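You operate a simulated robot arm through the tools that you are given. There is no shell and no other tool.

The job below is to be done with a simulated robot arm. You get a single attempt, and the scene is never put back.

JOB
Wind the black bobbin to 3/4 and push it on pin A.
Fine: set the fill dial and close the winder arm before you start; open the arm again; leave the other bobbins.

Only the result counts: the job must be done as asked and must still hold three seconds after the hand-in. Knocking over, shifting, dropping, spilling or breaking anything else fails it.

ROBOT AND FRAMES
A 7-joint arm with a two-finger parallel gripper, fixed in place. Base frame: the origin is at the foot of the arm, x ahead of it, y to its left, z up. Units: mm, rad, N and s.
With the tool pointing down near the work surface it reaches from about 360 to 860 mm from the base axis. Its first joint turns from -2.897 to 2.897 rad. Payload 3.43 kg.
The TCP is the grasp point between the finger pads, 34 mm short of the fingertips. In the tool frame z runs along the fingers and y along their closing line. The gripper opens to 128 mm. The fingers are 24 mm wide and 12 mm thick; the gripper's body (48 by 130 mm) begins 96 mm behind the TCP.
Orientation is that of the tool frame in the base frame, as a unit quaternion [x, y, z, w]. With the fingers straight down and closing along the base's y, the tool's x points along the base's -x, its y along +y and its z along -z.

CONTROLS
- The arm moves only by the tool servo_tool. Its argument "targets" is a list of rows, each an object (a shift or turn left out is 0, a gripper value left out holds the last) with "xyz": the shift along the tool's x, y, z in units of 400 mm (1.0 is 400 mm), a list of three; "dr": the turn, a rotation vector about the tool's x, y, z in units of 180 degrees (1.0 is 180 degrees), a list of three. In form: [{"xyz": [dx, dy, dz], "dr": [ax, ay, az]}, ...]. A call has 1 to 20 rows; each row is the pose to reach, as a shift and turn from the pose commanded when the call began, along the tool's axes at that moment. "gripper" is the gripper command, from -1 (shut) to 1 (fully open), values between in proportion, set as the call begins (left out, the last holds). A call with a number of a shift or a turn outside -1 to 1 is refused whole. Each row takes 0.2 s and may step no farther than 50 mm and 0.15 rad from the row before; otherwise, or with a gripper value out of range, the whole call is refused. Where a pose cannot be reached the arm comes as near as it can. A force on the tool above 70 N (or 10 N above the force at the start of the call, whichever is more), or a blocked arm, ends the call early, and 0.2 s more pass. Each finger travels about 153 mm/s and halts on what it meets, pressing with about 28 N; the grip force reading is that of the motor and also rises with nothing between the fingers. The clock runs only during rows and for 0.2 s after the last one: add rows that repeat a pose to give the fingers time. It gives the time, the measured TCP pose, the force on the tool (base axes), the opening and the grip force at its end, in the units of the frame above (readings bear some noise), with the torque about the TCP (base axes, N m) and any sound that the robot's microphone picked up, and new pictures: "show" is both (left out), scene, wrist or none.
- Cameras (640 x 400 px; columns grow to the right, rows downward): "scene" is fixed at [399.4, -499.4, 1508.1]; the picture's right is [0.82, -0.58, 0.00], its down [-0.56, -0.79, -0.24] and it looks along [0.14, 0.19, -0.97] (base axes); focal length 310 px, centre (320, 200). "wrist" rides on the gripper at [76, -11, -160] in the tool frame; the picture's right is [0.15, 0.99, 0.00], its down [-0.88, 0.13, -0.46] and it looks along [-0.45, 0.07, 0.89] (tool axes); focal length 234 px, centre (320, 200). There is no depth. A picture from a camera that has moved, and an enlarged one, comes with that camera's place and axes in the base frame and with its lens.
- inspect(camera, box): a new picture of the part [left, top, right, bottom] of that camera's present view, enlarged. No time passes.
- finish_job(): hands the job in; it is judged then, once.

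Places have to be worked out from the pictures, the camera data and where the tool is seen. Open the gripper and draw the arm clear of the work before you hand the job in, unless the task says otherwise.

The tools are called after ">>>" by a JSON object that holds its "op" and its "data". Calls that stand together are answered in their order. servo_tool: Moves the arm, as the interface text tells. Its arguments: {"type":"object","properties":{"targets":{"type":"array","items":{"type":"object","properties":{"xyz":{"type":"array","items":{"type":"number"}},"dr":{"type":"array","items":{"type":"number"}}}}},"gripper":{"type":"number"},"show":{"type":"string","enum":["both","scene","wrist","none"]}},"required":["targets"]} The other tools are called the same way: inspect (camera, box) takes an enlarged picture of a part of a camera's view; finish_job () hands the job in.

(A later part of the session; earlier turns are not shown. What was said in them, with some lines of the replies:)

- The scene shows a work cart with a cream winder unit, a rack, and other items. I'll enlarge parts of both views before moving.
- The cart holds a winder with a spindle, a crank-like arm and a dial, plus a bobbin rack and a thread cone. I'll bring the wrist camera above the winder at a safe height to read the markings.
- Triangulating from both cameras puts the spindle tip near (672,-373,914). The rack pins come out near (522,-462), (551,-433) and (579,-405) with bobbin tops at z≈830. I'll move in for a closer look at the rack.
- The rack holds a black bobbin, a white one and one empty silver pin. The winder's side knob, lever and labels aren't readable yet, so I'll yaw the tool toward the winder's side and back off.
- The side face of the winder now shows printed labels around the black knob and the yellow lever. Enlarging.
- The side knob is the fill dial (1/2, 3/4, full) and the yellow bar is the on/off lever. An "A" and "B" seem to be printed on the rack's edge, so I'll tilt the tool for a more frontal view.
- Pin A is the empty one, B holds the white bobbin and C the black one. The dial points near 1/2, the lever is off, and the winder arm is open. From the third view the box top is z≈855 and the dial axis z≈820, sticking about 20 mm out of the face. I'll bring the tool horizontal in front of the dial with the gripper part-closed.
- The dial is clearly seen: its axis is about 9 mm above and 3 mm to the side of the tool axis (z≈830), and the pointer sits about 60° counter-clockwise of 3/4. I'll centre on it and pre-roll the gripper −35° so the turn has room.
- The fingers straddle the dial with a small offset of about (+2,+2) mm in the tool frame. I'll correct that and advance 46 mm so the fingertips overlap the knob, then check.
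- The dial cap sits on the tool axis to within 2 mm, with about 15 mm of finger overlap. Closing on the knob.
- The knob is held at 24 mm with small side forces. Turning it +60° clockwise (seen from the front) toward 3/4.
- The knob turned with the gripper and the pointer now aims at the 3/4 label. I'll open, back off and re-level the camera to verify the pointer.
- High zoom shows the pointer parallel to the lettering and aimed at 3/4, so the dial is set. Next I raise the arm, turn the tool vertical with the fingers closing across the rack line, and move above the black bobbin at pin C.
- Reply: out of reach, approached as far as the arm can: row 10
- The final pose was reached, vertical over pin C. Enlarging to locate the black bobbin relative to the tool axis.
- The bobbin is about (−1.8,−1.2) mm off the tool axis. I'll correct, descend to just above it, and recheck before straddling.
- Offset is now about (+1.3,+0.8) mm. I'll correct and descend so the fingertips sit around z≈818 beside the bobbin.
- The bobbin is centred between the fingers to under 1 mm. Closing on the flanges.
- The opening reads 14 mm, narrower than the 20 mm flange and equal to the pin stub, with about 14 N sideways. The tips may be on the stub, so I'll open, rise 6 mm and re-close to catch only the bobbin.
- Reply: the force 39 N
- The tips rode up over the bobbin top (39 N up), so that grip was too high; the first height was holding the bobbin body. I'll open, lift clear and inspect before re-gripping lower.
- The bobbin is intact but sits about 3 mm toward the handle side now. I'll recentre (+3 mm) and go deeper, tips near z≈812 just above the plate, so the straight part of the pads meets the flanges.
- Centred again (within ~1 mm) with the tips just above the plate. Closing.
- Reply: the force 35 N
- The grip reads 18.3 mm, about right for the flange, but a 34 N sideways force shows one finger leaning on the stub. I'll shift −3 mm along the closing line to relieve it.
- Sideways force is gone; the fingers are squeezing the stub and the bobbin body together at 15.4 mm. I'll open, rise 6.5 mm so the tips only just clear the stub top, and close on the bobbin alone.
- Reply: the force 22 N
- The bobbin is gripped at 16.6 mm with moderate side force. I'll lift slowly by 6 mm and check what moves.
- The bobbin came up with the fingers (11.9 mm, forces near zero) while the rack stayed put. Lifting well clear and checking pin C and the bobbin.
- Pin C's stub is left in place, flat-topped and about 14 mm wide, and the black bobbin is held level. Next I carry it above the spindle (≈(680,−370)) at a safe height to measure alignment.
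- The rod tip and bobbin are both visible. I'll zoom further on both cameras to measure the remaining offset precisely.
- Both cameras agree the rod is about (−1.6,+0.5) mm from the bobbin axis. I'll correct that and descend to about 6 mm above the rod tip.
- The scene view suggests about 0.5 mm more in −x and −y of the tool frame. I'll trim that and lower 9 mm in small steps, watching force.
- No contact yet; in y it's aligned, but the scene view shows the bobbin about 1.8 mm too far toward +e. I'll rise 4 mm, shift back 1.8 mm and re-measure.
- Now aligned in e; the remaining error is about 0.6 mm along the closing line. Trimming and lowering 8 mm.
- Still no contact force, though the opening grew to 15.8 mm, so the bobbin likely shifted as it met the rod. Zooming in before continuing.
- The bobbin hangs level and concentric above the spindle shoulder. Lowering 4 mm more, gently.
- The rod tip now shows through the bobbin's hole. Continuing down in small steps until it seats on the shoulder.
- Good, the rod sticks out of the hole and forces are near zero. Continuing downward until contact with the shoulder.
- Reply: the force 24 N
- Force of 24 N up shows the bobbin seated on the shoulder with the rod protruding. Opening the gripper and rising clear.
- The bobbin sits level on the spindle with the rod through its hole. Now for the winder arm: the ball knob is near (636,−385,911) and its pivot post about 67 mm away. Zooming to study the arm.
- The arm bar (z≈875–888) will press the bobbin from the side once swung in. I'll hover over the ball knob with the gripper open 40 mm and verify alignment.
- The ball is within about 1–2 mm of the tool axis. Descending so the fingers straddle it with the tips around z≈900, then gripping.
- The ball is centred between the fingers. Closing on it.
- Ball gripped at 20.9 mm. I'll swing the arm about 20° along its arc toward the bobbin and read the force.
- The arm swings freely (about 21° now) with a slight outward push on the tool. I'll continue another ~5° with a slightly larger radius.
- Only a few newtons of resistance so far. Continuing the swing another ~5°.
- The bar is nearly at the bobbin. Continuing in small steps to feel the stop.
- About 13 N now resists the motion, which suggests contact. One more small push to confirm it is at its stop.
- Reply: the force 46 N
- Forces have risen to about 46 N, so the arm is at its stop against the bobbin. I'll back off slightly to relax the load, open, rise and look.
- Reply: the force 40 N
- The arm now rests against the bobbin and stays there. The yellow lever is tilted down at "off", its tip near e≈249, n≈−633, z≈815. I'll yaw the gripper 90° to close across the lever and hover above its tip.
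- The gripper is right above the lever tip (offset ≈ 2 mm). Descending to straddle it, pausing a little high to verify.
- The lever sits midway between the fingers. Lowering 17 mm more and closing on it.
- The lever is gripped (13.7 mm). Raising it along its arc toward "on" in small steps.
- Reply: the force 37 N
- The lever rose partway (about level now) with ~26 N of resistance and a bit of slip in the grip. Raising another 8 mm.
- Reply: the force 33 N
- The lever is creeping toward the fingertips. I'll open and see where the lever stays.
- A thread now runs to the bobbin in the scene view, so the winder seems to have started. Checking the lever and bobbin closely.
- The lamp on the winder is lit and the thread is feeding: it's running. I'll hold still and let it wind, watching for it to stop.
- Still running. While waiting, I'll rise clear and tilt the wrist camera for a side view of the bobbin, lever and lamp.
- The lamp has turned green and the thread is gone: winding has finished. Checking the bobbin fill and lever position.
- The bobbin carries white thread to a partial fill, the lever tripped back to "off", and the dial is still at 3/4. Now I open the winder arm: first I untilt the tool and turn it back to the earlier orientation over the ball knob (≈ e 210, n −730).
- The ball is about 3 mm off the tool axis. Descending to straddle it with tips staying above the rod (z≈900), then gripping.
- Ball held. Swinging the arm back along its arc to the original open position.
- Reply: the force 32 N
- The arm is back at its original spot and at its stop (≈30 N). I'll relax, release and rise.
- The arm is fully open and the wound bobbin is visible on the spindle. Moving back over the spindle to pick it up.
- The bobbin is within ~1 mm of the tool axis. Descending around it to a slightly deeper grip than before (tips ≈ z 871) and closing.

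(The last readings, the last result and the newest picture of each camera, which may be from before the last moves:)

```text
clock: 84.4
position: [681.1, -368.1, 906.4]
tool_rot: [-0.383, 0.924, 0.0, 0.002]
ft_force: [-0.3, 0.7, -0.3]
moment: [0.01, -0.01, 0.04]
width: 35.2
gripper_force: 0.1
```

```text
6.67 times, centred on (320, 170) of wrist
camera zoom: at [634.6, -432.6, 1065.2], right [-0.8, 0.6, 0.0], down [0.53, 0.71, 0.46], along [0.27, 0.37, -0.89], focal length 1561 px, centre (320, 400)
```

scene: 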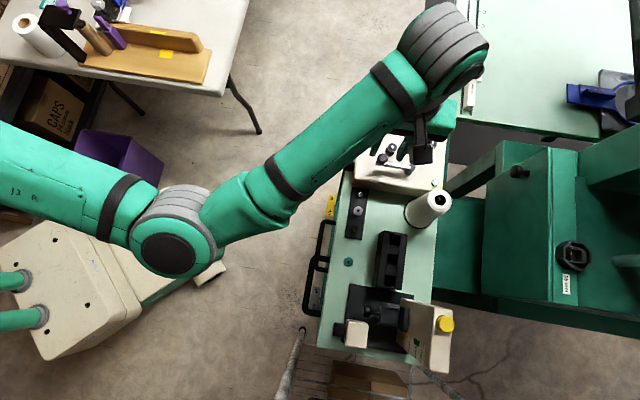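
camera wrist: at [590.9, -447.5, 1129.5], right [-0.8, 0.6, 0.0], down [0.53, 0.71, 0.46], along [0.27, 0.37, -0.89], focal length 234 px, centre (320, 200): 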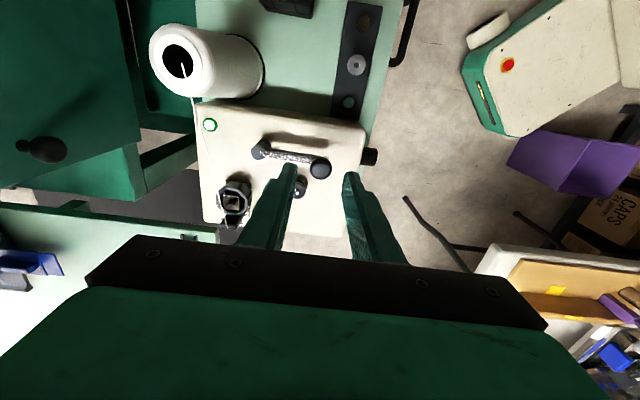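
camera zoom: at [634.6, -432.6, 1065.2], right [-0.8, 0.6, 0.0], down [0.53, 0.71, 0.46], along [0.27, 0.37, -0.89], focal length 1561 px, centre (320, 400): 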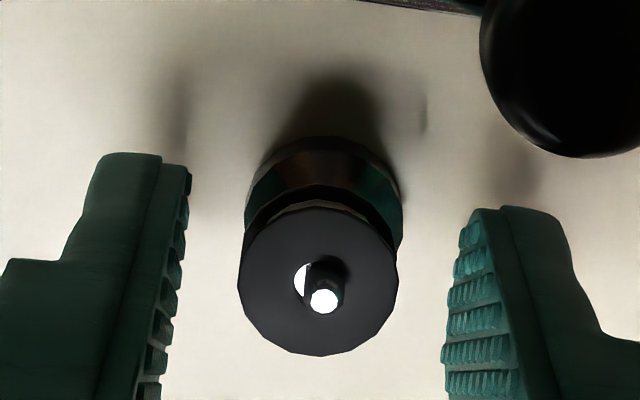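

>>> {"op": "servo_tool", "data": {"targets": [{"xyz": [0, 0, 0]}, {"xyz": [0, 0, 0]}, {"xyz": [0, 0, 0]}], "gripper": -1, "show": "none"}}

>>> {"op": "inspect", "data": {"camera": "wrist", "box": [290, 140, 350, 200]}}

```text
clock: 85.2
position: [680.5, -369.6, 906.3]
tool_rot: [-0.382, 0.924, 0.0, 0.002]
ft_force: [3.0, -2.8, -1.5]
moment: [-0.05, -0.04, 0.01]
width: 15.6
gripper_force: 28.5
```

```text
6.67 times, centred on (320, 170) of wrist
camera zoom: at [634.7, -432.7, 1065.3], right [-0.8, 0.6, 0.0], down [0.53, 0.71, 0.46], along [0.27, 0.37, -0.89], focal length 1561 px, centre (320, 400)
```

zoom: 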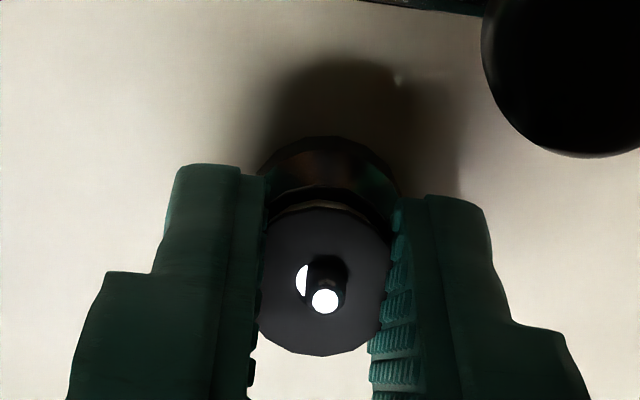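

Gripped at 15.6 mm with small side force. Lifting straight up off the rod.

>>> {"op": "servo_tool", "data": {"targets": [{"xyz": [0, 0, -0.008]}, {"xyz": [0, 0, -0.016]}, {"xyz": [0, 0, -0.025]}, {"xyz": [0, 0, -0.035]}, {"xyz": [0, 0, -0.05]}, {"xyz": [0, 0, -0.09]}, {"xyz": [0, 0, -0.13]}, {"xyz": [0, 0, -0.16]}, {"xyz": [0, 0, -0.16]}], "gripper": -1}}

>>> {"op": "inspect", "data": {"camera": "wrist", "box": [290, 130, 350, 200]}}

>>> {"op": "inspect", "data": {"camera": "scene", "box": [375, 120, 425, 170]}}

```text
clock: 87.2
position: [679.9, -370.8, 970.1]
tool_rot: [-0.383, 0.924, 0.0, 0.001]
ft_force: [-0.3, -0.1, 0.5]
moment: [-0.01, 0.01, -0.01]
width: 15.2
gripper_force: 28.3
camera wrist: at [634.0, -433.2, 1127.9], right [-0.8, 0.6, 0.0], down [0.53, 0.71, 0.46], along [0.27, 0.37, -0.89], focal length 234 px, centre (320, 200)
```

scene: 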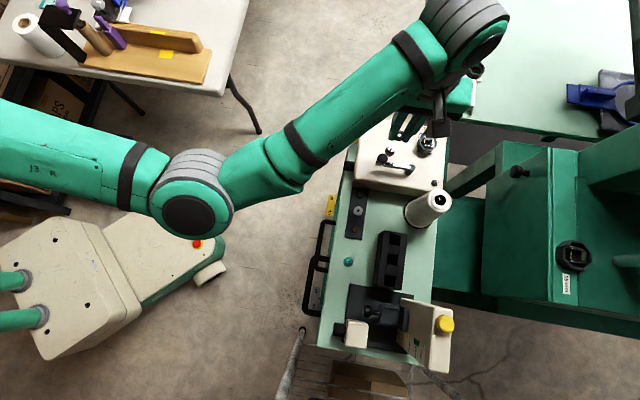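
wrist: 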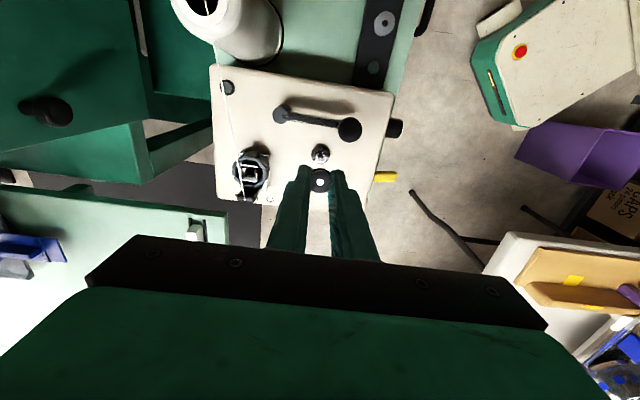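

```text
5.71 times, centred on (320, 165) of wrist
camera zoom: at [634.0, -433.2, 1127.9], right [-0.8, 0.6, 0.0], down [0.53, 0.71, 0.46], along [0.27, 0.37, -0.89], focal length 1338 px, centre (320, 400)
```

zoom: 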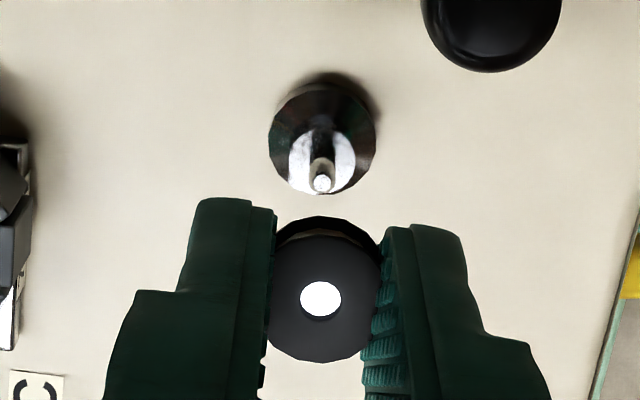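

```text
8.00 times, centred on (400, 145) of scene
camera zoom: at [399.4, -499.4, 1508.1], right [0.82, -0.58, 0.0], down [-0.56, -0.79, -0.24], along [0.14, 0.19, -0.97], focal length 2484 px, centre (-320, 640)
```

zoom: 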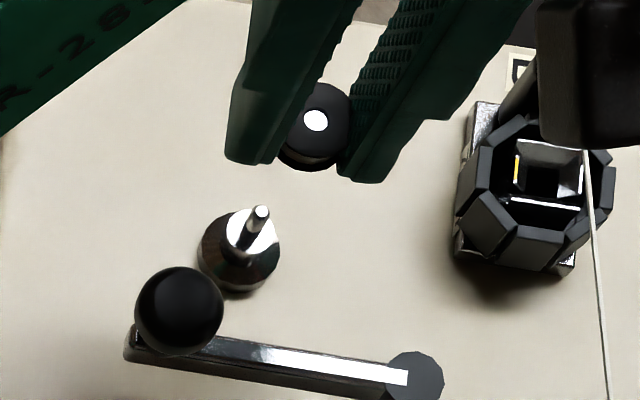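

The wound bobbin is lifted cleanly (15.2 mm grip). Moving it over pin A (≈ (579,−405)).

>>> {"op": "servo_tool", "data": {"targets": [{"xyz": [0.0796, 0.0393, 0]}, {"xyz": [0.1592, 0.0787, 0]}, {"xyz": [0.2388, 0.118, 0]}, {"xyz": [0.2388, 0.118, 0.05]}, {"xyz": [0.2388, 0.118, 0.1]}, {"xyz": [0.2388, 0.118, 0.1]}], "gripper": -1}}

>>> {"op": "inspect", "data": {"camera": "wrist", "box": [280, 110, 360, 200]}}

>>> {"op": "inspect", "data": {"camera": "scene", "box": [335, 150, 405, 220]}}

```text
clock: 88.6
position: [582.0, -406.1, 928.4]
tool_rot: [-0.383, 0.924, 0.0, 0.001]
ft_force: [-0.6, -0.1, -0.2]
moment: [-0.02, 0.04, 0.01]
width: 15.7
gripper_force: 28.0
camera wrist: at [533.7, -468.7, 1087.7], right [-0.8, 0.6, 0.0], down [0.53, 0.71, 0.46], along [0.27, 0.37, -0.89], focal length 234 px, centre (320, 200)
```

scene: 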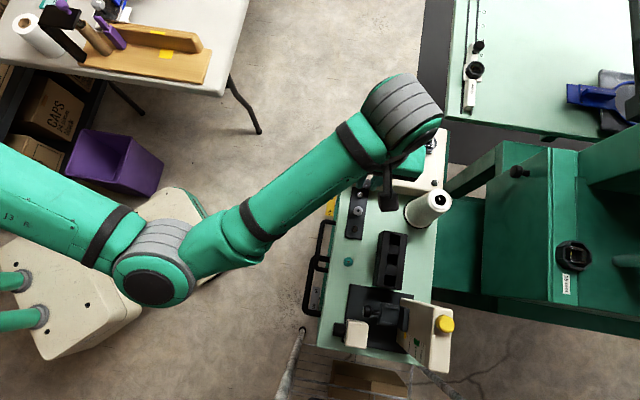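
wrist: 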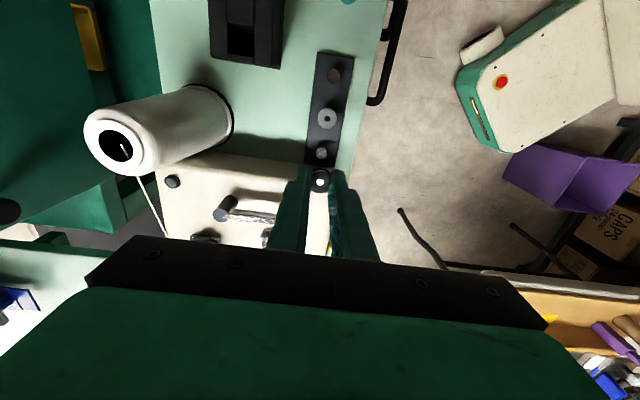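

```text
4.44 times, centred on (320, 155) of wrist
camera zoom: at [533.7, -468.7, 1087.7], right [-0.8, 0.6, 0.0], down [0.53, 0.71, 0.46], along [0.27, 0.37, -0.89], focal length 1041 px, centre (320, 400)
```

zoom: 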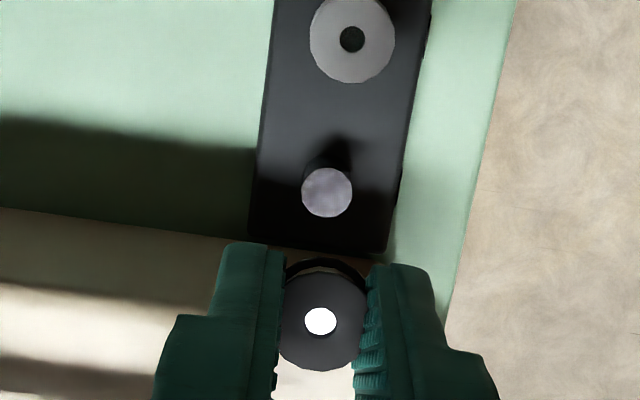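

```text
5.71 times, centred on (370, 185) of scene
camera zoom: at [399.4, -499.4, 1508.1], right [0.82, -0.58, 0.0], down [-0.56, -0.79, -0.24], along [0.14, 0.19, -0.97], focal length 1774 px, centre (34, 286)
```

zoom: 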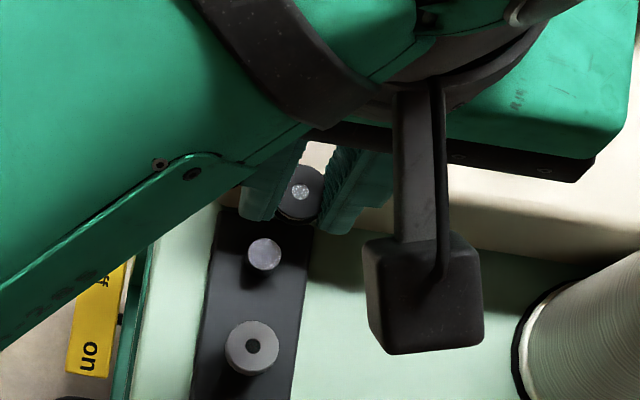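

Both views say the stub is about (+0.5,+1.8) mm from the bobbin axis. Correcting and descending to re-measure closer.

>>> {"op": "servo_tool", "data": {"targets": [{"xyz": [0.00125, 0.0045, 0.03]}, {"xyz": [0.00125, 0.0045, 0.06]}, {"xyz": [0.00125, 0.0045, 0.1]}, {"xyz": [0.00125, 0.0045, 0.1]}], "gripper": -1, "show": "none"}}

>>> {"op": "inspect", "data": {"camera": "wrist", "box": [290, 130, 350, 190]}}

>>> {"op": "inspect", "data": {"camera": "scene", "box": [345, 175, 390, 215]}}

```text
clock: 89.6
position: [578.9, -405.0, 888.9]
tool_rot: [-0.382, 0.924, 0.001, 0.001]
ft_force: [0.8, -0.5, 0.1]
moment: [0.02, 0.01, 0.0]
width: 15.4
gripper_force: 27.7
```

```text
6.67 times, centred on (320, 160) of wrist
camera zoom: at [531.9, -467.0, 1047.8], right [-0.8, 0.6, 0.0], down [0.53, 0.71, 0.46], along [0.27, 0.37, -0.89], focal length 1561 px, centre (320, 467)
```

zoom: 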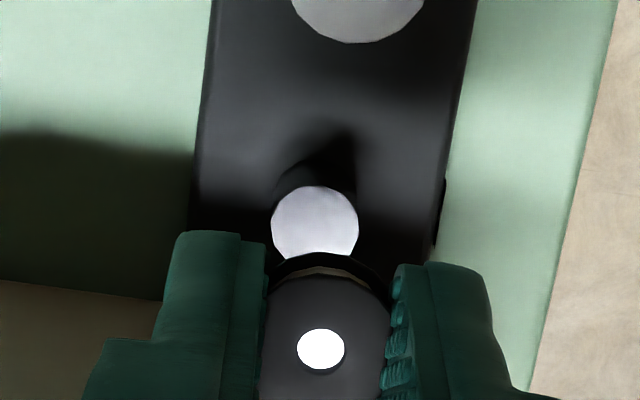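

```text
10.00 times, centred on (368, 195) of scene
camera zoom: at [399.4, -499.4, 1508.1], right [0.82, -0.58, 0.0], down [-0.56, -0.79, -0.24], along [0.14, 0.19, -0.97], focal length 3105 px, centre (-155, 250)
```

zoom: 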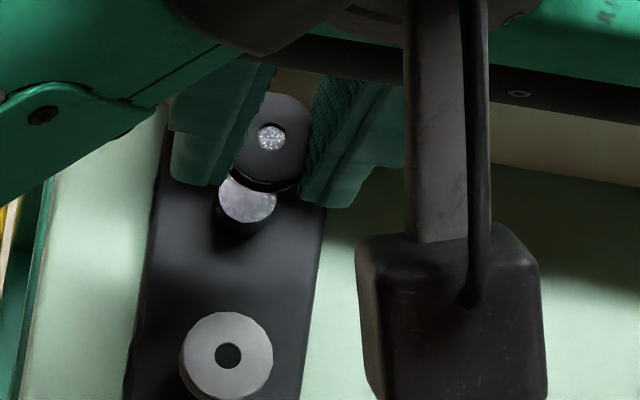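

Remaining offset is about (+0.25,−0.85) mm in both views. Trimming and descending to just above the stub.

>>> {"op": "servo_tool", "data": {"targets": [{"xyz": [0.0006, -0.0021, 0.02]}, {"xyz": [0.0006, -0.0021, 0.04]}, {"xyz": [0.0006, -0.0021, 0.06]}, {"xyz": [0.0006, -0.0021, 0.077]}, {"xyz": [0.0006, -0.0021, 0.077]}], "gripper": -1, "show": "none"}}

>>> {"op": "inspect", "data": {"camera": "wrist", "box": [290, 130, 350, 190]}}

>>> {"op": "inspect", "data": {"camera": "scene", "box": [345, 175, 390, 215]}}

```text
clock: 90.8
position: [578.2, -405.1, 857.5]
tool_rot: [-0.383, 0.924, 0.001, 0.001]
ft_force: [-0.1, 0.9, -0.4]
moment: [0.01, 0.0, 0.02]
width: 15.3
gripper_force: 27.9
```

```text
6.67 times, centred on (320, 160) of wrist
camera zoom: at [532.3, -467.8, 1016.5], right [-0.8, 0.6, 0.0], down [0.53, 0.71, 0.46], along [0.27, 0.37, -0.89], focal length 1561 px, centre (320, 467)
```

zoom: 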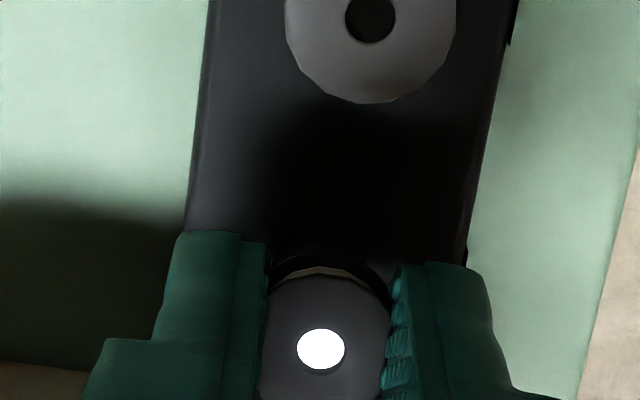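

```text
10.00 times, centred on (368, 195) of scene
camera zoom: at [399.4, -499.4, 1508.1], right [0.82, -0.58, 0.0], down [-0.56, -0.79, -0.24], along [0.14, 0.19, -0.97], focal length 3105 px, centre (-155, 250)
```

zoom: 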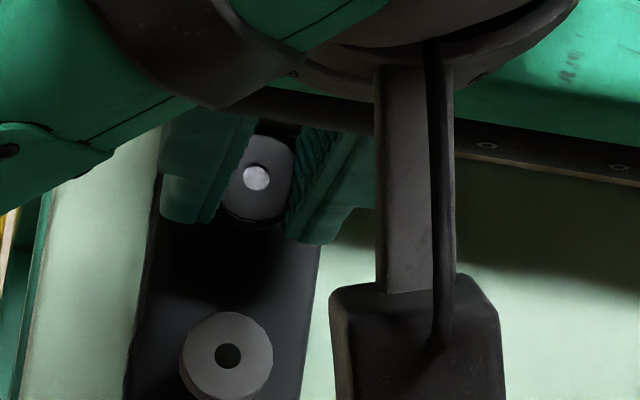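

The bobbin hole coincides with the predicted stub axis to within ~0.3 mm. Lowering in small steps to contact.

>>> {"op": "servo_tool", "data": {"targets": [{"xyz": [0, 0, 0.004]}, {"xyz": [0, 0, 0.008]}, {"xyz": [0, 0, 0.012]}, {"xyz": [0, 0, 0.012]}], "gripper": -1, "show": "none"}}

>>> {"op": "inspect", "data": {"camera": "scene", "box": [345, 175, 390, 215]}}

```text
clock: 91.8
position: [578.6, -405.3, 854.1]
tool_rot: [-0.383, 0.924, 0.0, 0.0]
ft_force: [-0.6, -1.0, -0.3]
moment: [-0.06, -0.01, -0.02]
width: 15.2
gripper_force: 27.8
```

```text
10.00 times, centred on (368, 195) of scene
camera zoom: at [399.4, -499.4, 1508.1], right [0.82, -0.58, 0.0], down [-0.56, -0.79, -0.24], along [0.14, 0.19, -0.97], focal length 3105 px, centre (-155, 250)
```

zoom: 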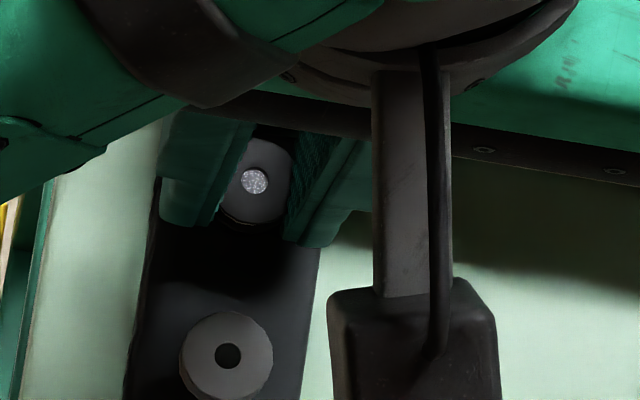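

>>> {"op": "servo_tool", "data": {"targets": [{"xyz": [0, 0, 0.003]}, {"xyz": [0, 0, 0.006]}, {"xyz": [0, 0, 0.009]}, {"xyz": [0, 0, 0.009]}], "gripper": -1, "show": "none"}}

>>> {"op": "inspect", "data": {"camera": "scene", "box": [345, 175, 390, 215]}}

>>> {"op": "inspect", "data": {"camera": "wrist", "box": [290, 130, 350, 190]}}

```text
clock: 92.8
position: [578.7, -404.9, 849.6]
tool_rot: [-0.383, 0.924, 0.0, 0.001]
ft_force: [-1.2, 1.9, 12.6]
moment: [0.03, 0.04, 0.0]
width: 15.5
gripper_force: 28.0
```

```text
10.00 times, centred on (368, 195) of scene
camera zoom: at [399.4, -499.4, 1508.1], right [0.82, -0.58, 0.0], down [-0.56, -0.79, -0.24], along [0.14, 0.19, -0.97], focal length 3105 px, centre (-155, 250)
```

zoom: 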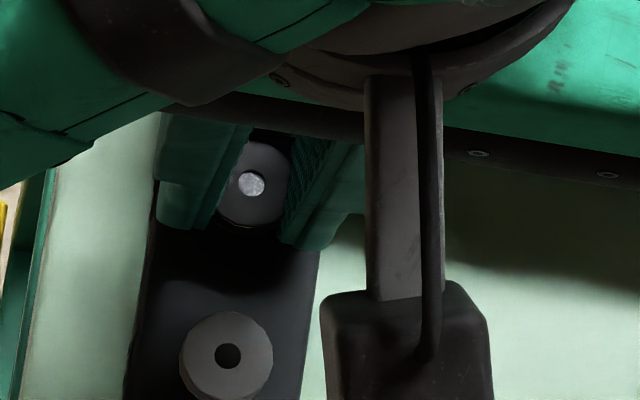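

```text
6.67 times, centred on (320, 160) of wrist
camera zoom: at [532.3, -467.2, 1009.4], right [-0.8, 0.6, 0.0], down [0.53, 0.71, 0.46], along [0.27, 0.37, -0.89], focal length 1561 px, centre (320, 467)
```

zoom: 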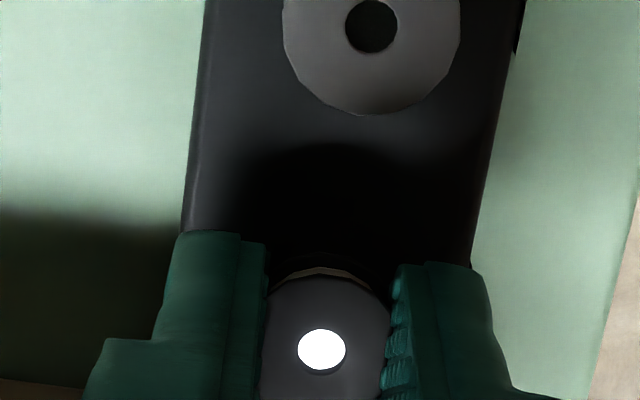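

Contact at about 13 N with the bobbin centred on the stub. I'll press a little harder (≈30–40 N) to push it on.

>>> {"op": "servo_tool", "data": {"targets": [{"xyz": [0, 0, 0.003]}, {"xyz": [0, 0, 0.006]}, {"xyz": [0, 0, 0.006]}], "gripper": -1, "show": "none"}}

>>> {"op": "inspect", "data": {"camera": "scene", "box": [345, 175, 390, 215]}}

>>> {"op": "inspect", "data": {"camera": "wrist", "box": [290, 130, 350, 190]}}

```text
clock: 93.6
position: [578.9, -405.8, 848.6]
tool_rot: [-0.383, 0.924, 0.0, 0.001]
ft_force: [1.5, 1.2, 23.8]
moment: [0.0, 0.05, 0.01]
width: 15.5
gripper_force: 27.7
```

```text
10.00 times, centred on (368, 195) of scene
camera zoom: at [399.4, -499.4, 1508.1], right [0.82, -0.58, 0.0], down [-0.56, -0.79, -0.24], along [0.14, 0.19, -0.97], focal length 3105 px, centre (-155, 250)
```

zoom: 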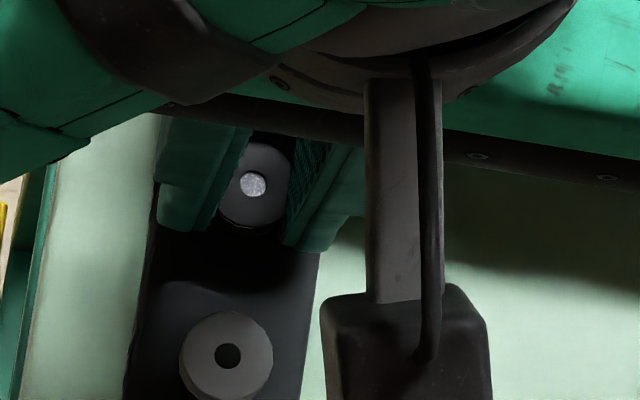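

```text
6.67 times, centred on (320, 160) of wrist
camera zoom: at [532.5, -467.4, 1007.5], right [-0.8, 0.6, 0.0], down [0.53, 0.71, 0.46], along [0.27, 0.37, -0.89], focal length 1561 px, centre (320, 467)
```

zoom: 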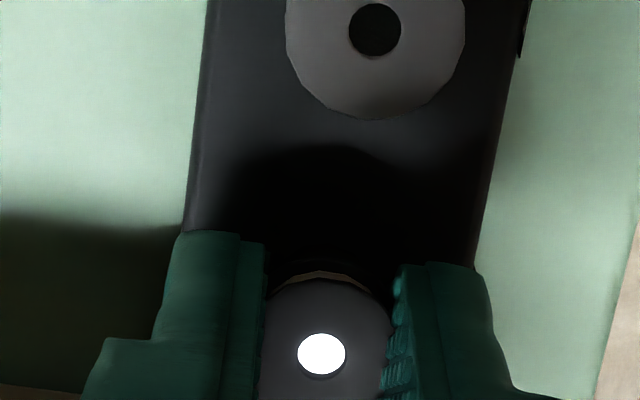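

About 24 N and still centred. I'll relieve the press slightly, open, and rise straight up.

>>> {"op": "servo_tool", "data": {"targets": [{"xyz": [0, 0, -0.005]}, {"xyz": [0, 0, -0.005]}], "gripper": -1, "show": "none"}}

>>> {"op": "servo_tool", "data": {"targets": [{"xyz": [0, 0, 0]}, {"xyz": [0, 0, 0]}, {"xyz": [0, 0, 0]}, {"xyz": [0, 0, -0.05]}, {"xyz": [0, 0, -0.1]}, {"xyz": [0, 0, -0.15]}, {"xyz": [0, 0, -0.15]}], "gripper": -0.4}}

>>> {"op": "inspect", "data": {"camera": "wrist", "box": [280, 100, 360, 180]}}

>>> {"op": "inspect", "data": {"camera": "scene", "box": [340, 175, 385, 245]}}

```text
clock: 94.2
position: [579.5, -404.9, 847.9]
tool_rot: [-0.382, 0.924, 0.001, 0.0]
ft_force: [5.1, -4.8, 4.9]
moment: [-0.11, -0.13, 0.02]
width: 15.6
gripper_force: 28.0
```

```text
clock: 95.8
position: [578.9, -405.0, 911.9]
tool_rot: [-0.383, 0.924, 0.0, 0.0]
ft_force: [0.3, 0.4, 0.3]
moment: [-0.04, 0.0, 0.0]
width: 38.4
gripper_force: 0.0
camera wrist: at [531.8, -467.4, 1069.6], right [-0.8, 0.6, 0.0], down [0.53, 0.71, 0.46], along [0.27, 0.37, -0.89], focal length 234 px, centre (320, 200)
```

scene: 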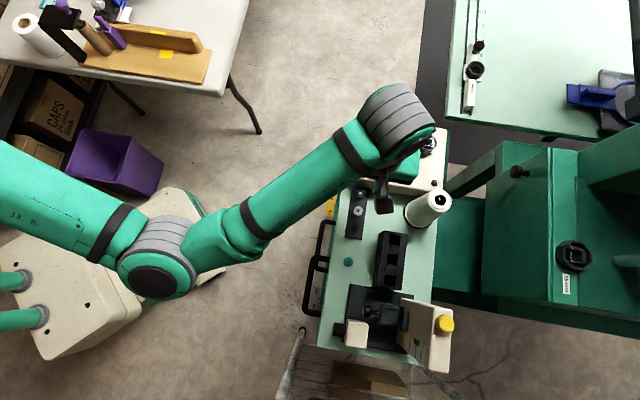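
wrist: 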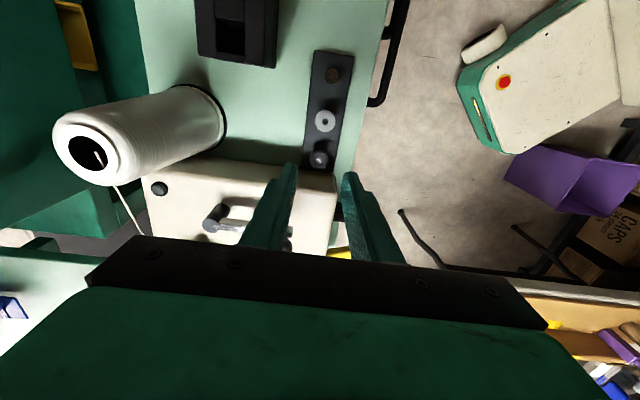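

```text
5.00 times, centred on (320, 140) of wrist
camera zoom: at [531.8, -467.4, 1069.6], right [-0.8, 0.6, 0.0], down [0.53, 0.71, 0.46], along [0.27, 0.37, -0.89], focal length 1171 px, centre (320, 500)
```

zoom: 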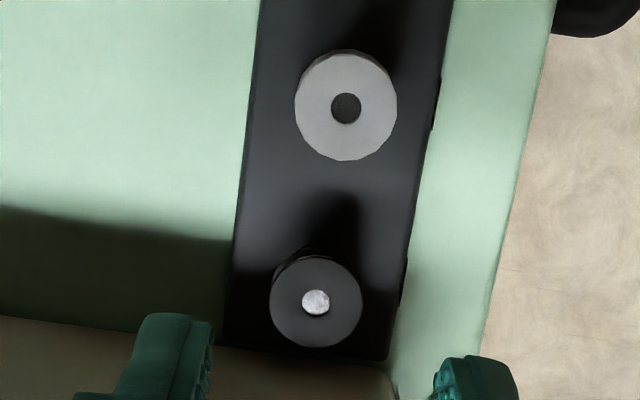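

```text
5.71 times, centred on (362, 210) of scene
camera zoom: at [399.4, -499.4, 1508.1], right [0.82, -0.58, 0.0], down [-0.56, -0.79, -0.24], along [0.14, 0.19, -0.97], focal length 1774 px, centre (77, 143)
```

zoom: 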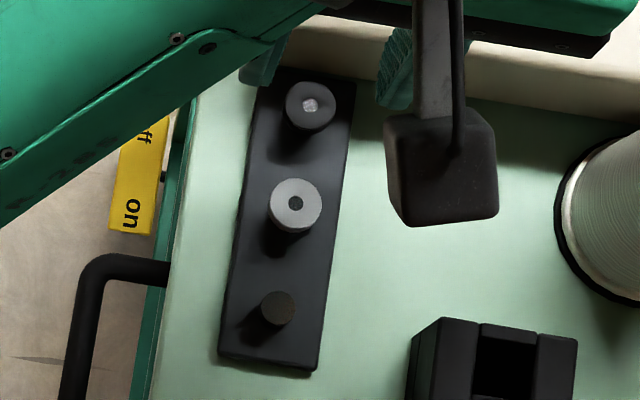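

The black bobbin sits on pin A. Zooming in to compare its height and centring with the white bobbin on B.

>>> {"op": "inspect", "data": {"camera": "scene", "box": [350, 182, 374, 218]}}

>>> {"op": "inspect", "data": {"camera": "wrist", "box": [300, 105, 340, 175]}}

```text
11.11 times, centred on (362, 200) of scene
camera zoom: at [399.4, -499.4, 1508.1], right [0.82, -0.58, 0.0], down [-0.56, -0.79, -0.24], along [0.14, 0.19, -0.97], focal length 3450 px, centre (-147, 200)
```

zoom: 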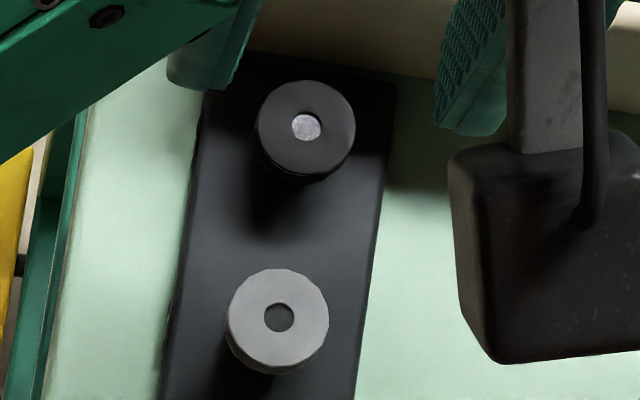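

```text
5.71 times, centred on (320, 140) of wrist
camera zoom: at [531.8, -467.4, 1069.6], right [-0.8, 0.6, 0.0], down [0.53, 0.71, 0.46], along [0.27, 0.37, -0.89], focal length 1338 px, centre (320, 543)
```

zoom: 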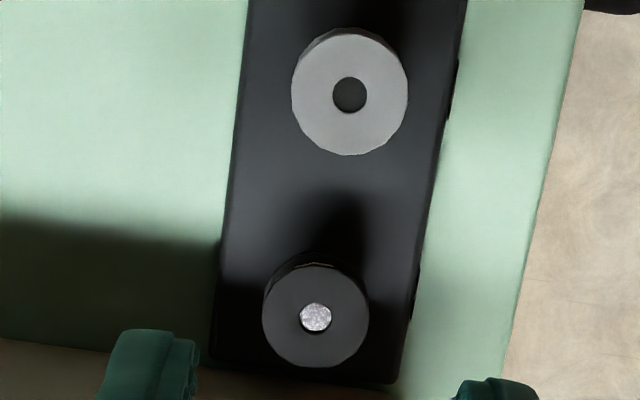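

Spacing (40.4 mm) and centring match the other pins, and the heights agree. I'll withdraw up and away to the outside, and take a final tilted look at everything.

>>> {"op": "servo_tool", "data": {"targets": [{"xyz": [0, 0, -0.07]}, {"xyz": [0, 0, -0.14]}, {"xyz": [0, 0, -0.22], "dr": [0, 0, 0.0417]}, {"xyz": [-0.0208, 0.0253, -0.22], "dr": [0, 0, 0.0833]}, {"xyz": [-0.0416, 0.0505, -0.22], "dr": [0, 0, 0.125]}, {"xyz": [-0.0625, 0.0758, -0.22], "dr": [0, 0, 0.1667]}, {"xyz": [-0.0833, 0.1011, -0.22], "dr": [0, 0, 0.2083]}, {"xyz": [-0.1041, 0.1264, -0.22], "dr": [0, 0, 0.25]}, {"xyz": [-0.1249, 0.1516, -0.22], "dr": [0, 0, 0.2917]}, {"xyz": [-0.1457, 0.1769, -0.22], "dr": [0, 0, 0.3333]}, {"xyz": [-0.1665, 0.2022, -0.22], "dr": [0, 0, 0.375]}, {"xyz": [-0.1874, 0.2275, -0.22], "dr": [0, 0, 0.4167]}, {"xyz": [-0.2082, 0.2527, -0.22], "dr": [0, 0, 0.4583]}, {"xyz": [-0.229, 0.278, -0.22], "dr": [0, 0, 0.5]}, {"xyz": [-0.229, 0.278, -0.22], "dr": [0, 0, 0.5]}], "gripper": 0, "show": "none"}}

>>> {"op": "servo_tool", "data": {"targets": [{"dr": [0, -0.04, 0]}, {"dr": [0, -0.08, 0]}, {"dr": [0, -0.12, 0]}, {"dr": [0, -0.16, 0]}, {"dr": [0, -0.1944, 0]}, {"dr": [0, -0.1944, 0]}], "gripper": 0.4}}

>>> {"op": "inspect", "data": {"camera": "wrist", "box": [175, 90, 305, 170]}}

>>> {"op": "inspect", "data": {"camera": "wrist", "box": [260, 90, 400, 210]}}

>>> {"op": "inspect", "data": {"camera": "scene", "box": [330, 110, 450, 245]}}

```text
clock: 99.0
position: [565.0, -261.3, 996.9]
tool_rot: [0.383, 0.924, 0.001, 0.0]
ft_force: [-0.9, 0.1, 0.4]
moment: [0.0, 0.0, -0.04]
width: 64.0
gripper_force: 0.1
```

```text
clock: 100.4
position: [565.3, -261.0, 996.8]
tool_rot: [0.366, 0.881, -0.114, 0.278]
ft_force: [-0.4, 1.3, -0.6]
moment: [0.02, 0.01, 0.0]
width: 89.8
gripper_force: 0.0
camera wrist: at [447.5, -161.6, 1084.3], right [0.61, 0.78, -0.08], down [0.42, -0.23, 0.88], along [0.67, -0.57, -0.47], focal length 234 px, centre (320, 200)
```

scene: 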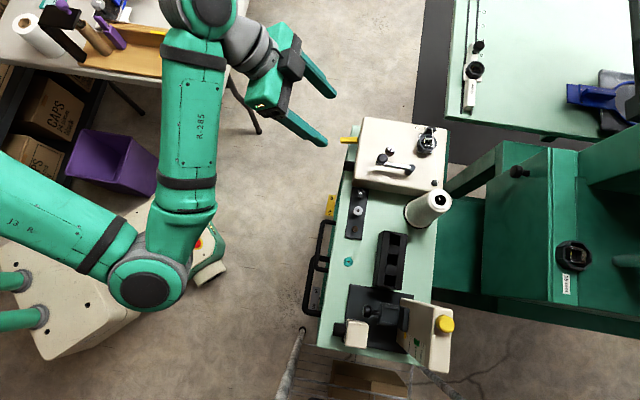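
wrist: 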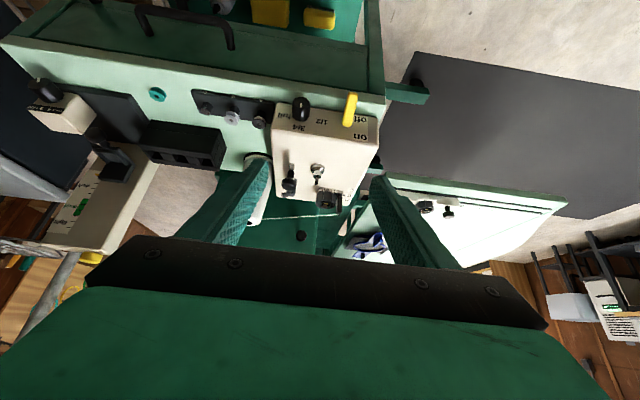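

```text
4.92 times, centred on (240, 130) of wrist
camera zoom: at [447.5, -161.6, 1084.3], right [0.61, 0.78, -0.08], down [0.42, -0.23, 0.88], along [0.67, -0.57, -0.47], focal length 1153 px, centre (714, 545)
```

zoom: 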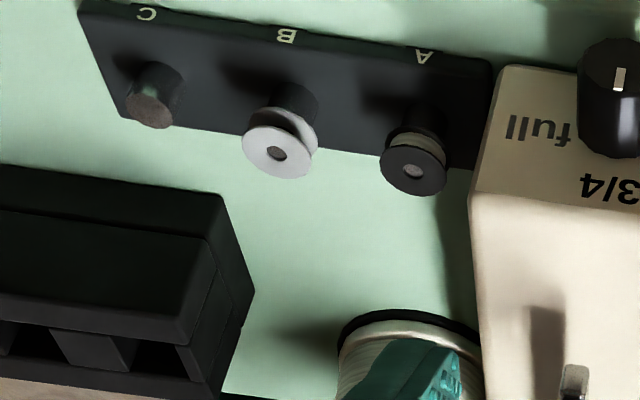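

```text
3.33 times, centred on (330, 150) of wrist
camera zoom: at [447.5, -161.6, 1084.3], right [0.61, 0.78, -0.08], down [0.42, -0.23, 0.88], along [0.67, -0.57, -0.47], focal length 781 px, centre (287, 367)
```

zoom: 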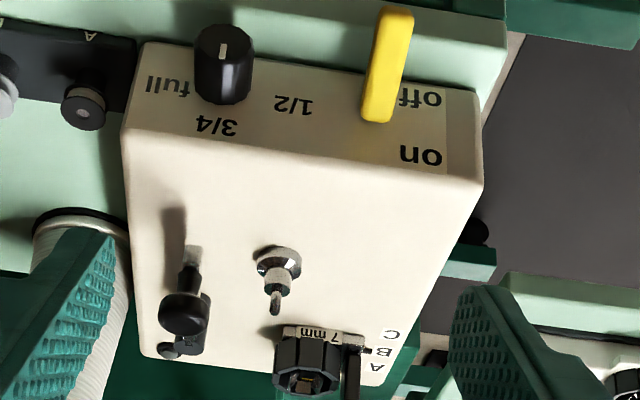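

```text
2.96 times, centred on (390, 178) of scene
camera zoom: at [399.4, -499.4, 1508.1], right [0.82, -0.58, 0.0], down [-0.56, -0.79, -0.24], along [0.14, 0.19, -0.97], focal length 920 px, centre (113, 267)
```

zoom: 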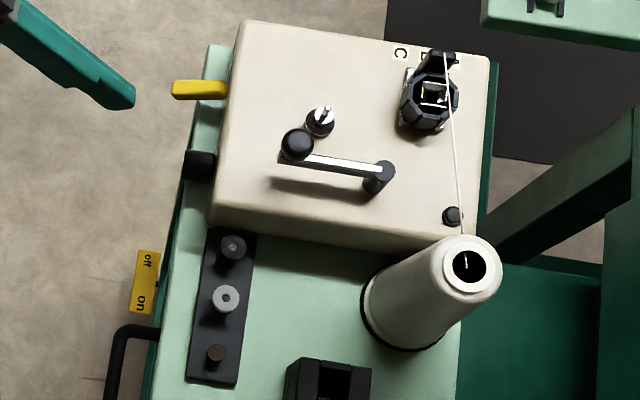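

>>> {"op": "inspect", "data": {"camera": "wrist", "box": [190, 95, 280, 140]}}

>>> {"op": "inspect", "data": {"camera": "wrist", "box": [245, 108, 273, 135]}}

>>> {"op": "inspect", "data": {"camera": "wrist", "box": [218, 104, 246, 131]}}

```text
7.11 times, centred on (235, 118) of wrist
camera zoom: at [447.5, -161.6, 1084.3], right [0.61, 0.78, -0.08], down [0.42, -0.23, 0.88], along [0.67, -0.57, -0.47], focal length 1665 px, centre (924, 787)
```

zoom: 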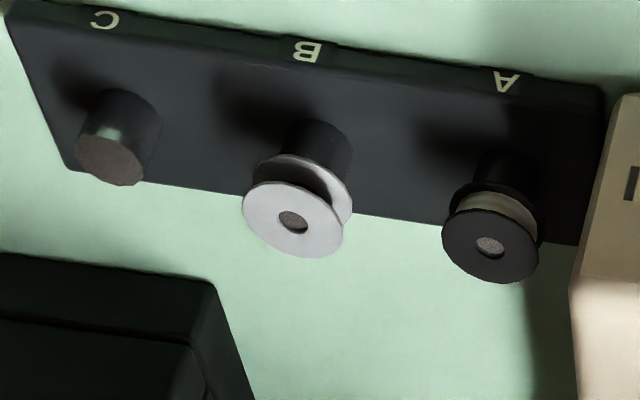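

```text
14.81 times, centred on (259, 122) of wrist
camera zoom: at [447.5, -161.6, 1084.3], right [0.61, 0.78, -0.08], down [0.42, -0.23, 0.88], along [0.67, -0.57, -0.47], focal length 3469 px, centre (1224, 1363)
```

zoom: 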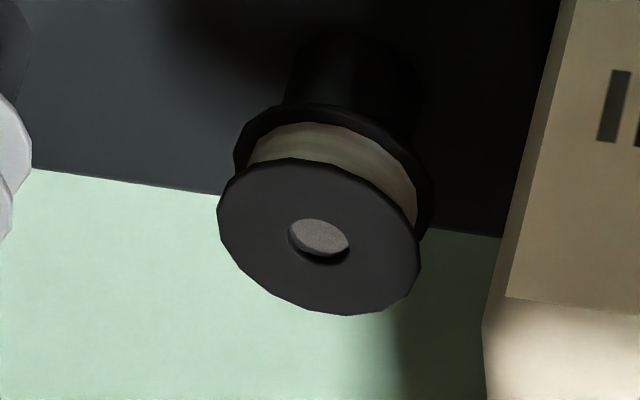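

```text
14.81 times, centred on (232, 118) of wrist
camera zoom: at [447.5, -161.6, 1084.3], right [0.61, 0.78, -0.08], down [0.42, -0.23, 0.88], along [0.67, -0.57, -0.47], focal length 3469 px, centre (1624, 1422)
```

zoom: 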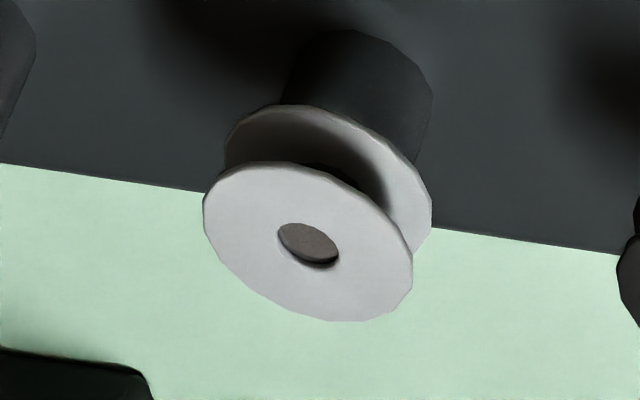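

The black bobbin is wound about three-quarters and sits on pin A just as the white one sits on B. The winder arm is open, the lever off and the dial at 3/4. I'll draw back further and then hand in.

>>> {"op": "servo_tool", "data": {"targets": [{"xyz": [0.05, 0, -0.08]}, {"xyz": [0.1, 0, -0.16]}, {"xyz": [0.15, 0, -0.24]}, {"xyz": [0.15, 0, -0.24]}], "gripper": 1, "show": "scene"}}

>>> {"op": "inspect", "data": {"camera": "scene", "box": [330, 110, 450, 245]}}

```text
clock: 101.4
position: [492.5, -185.8, 1042.3]
tool_rot: [0.366, 0.881, -0.115, 0.278]
ft_force: [-0.1, -0.4, -0.1]
moment: [0.02, 0.01, -0.02]
width: 128.2
gripper_force: 0.1
```

scene: 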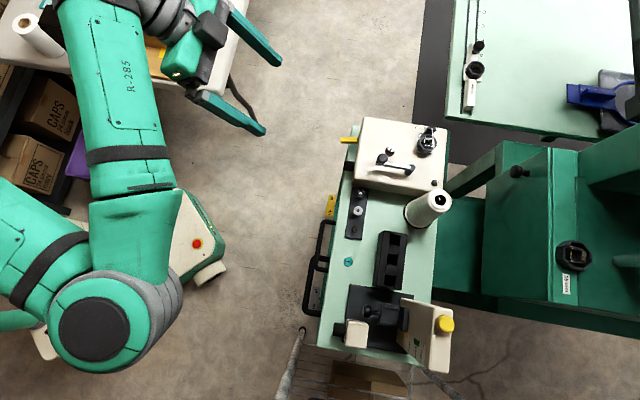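

```text
2.96 times, centred on (390, 178) of scene
camera zoom: at [399.4, -499.4, 1508.1], right [0.82, -0.58, 0.0], down [-0.56, -0.79, -0.24], along [0.14, 0.19, -0.97], focal length 920 px, centre (113, 267)
```

zoom: 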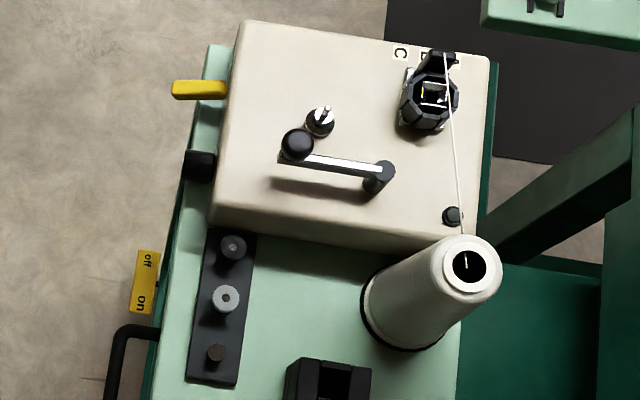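

The arm is clear with the gripper open, the bobbin is on pin A, and nothing else has moved. Handing in the job.

>>> {"op": "finish_job", "data": {}}

```text
The job is handed in.
```

I wound the black bobbin, put it on pin A, and handed the job in. I don't have the verdict.

- **Fill dial:** I set it to 3/4 before starting. It was still at 3/4 at the end.
- **Winding:** I closed the winder arm against the bobbin, then switched the lever on. The winder stopped by itself: the lamp went green and the lever went back to off. The thread looks about three-quarters full by eye; I had no way to measure it.
- **Winder arm:** it is open again, back at its original stop.
- **Pin A:** the bobbin sits level and within about 1 mm of the pin's centre, like the white one on B. The pins are flat-topped stubs, so it rests on top of the pin. I pressed it down with about 24 N.
- **Other items:** in the last pictures the white bobbin on B and the teal bobbin on the cart have not moved.

Taking the black bobbin off pin C took several tries. I pressed on it with about 39 N once, and it slid about 4 mm on its pin before I lifted it. I saw no damage, and the rack stayed in place.
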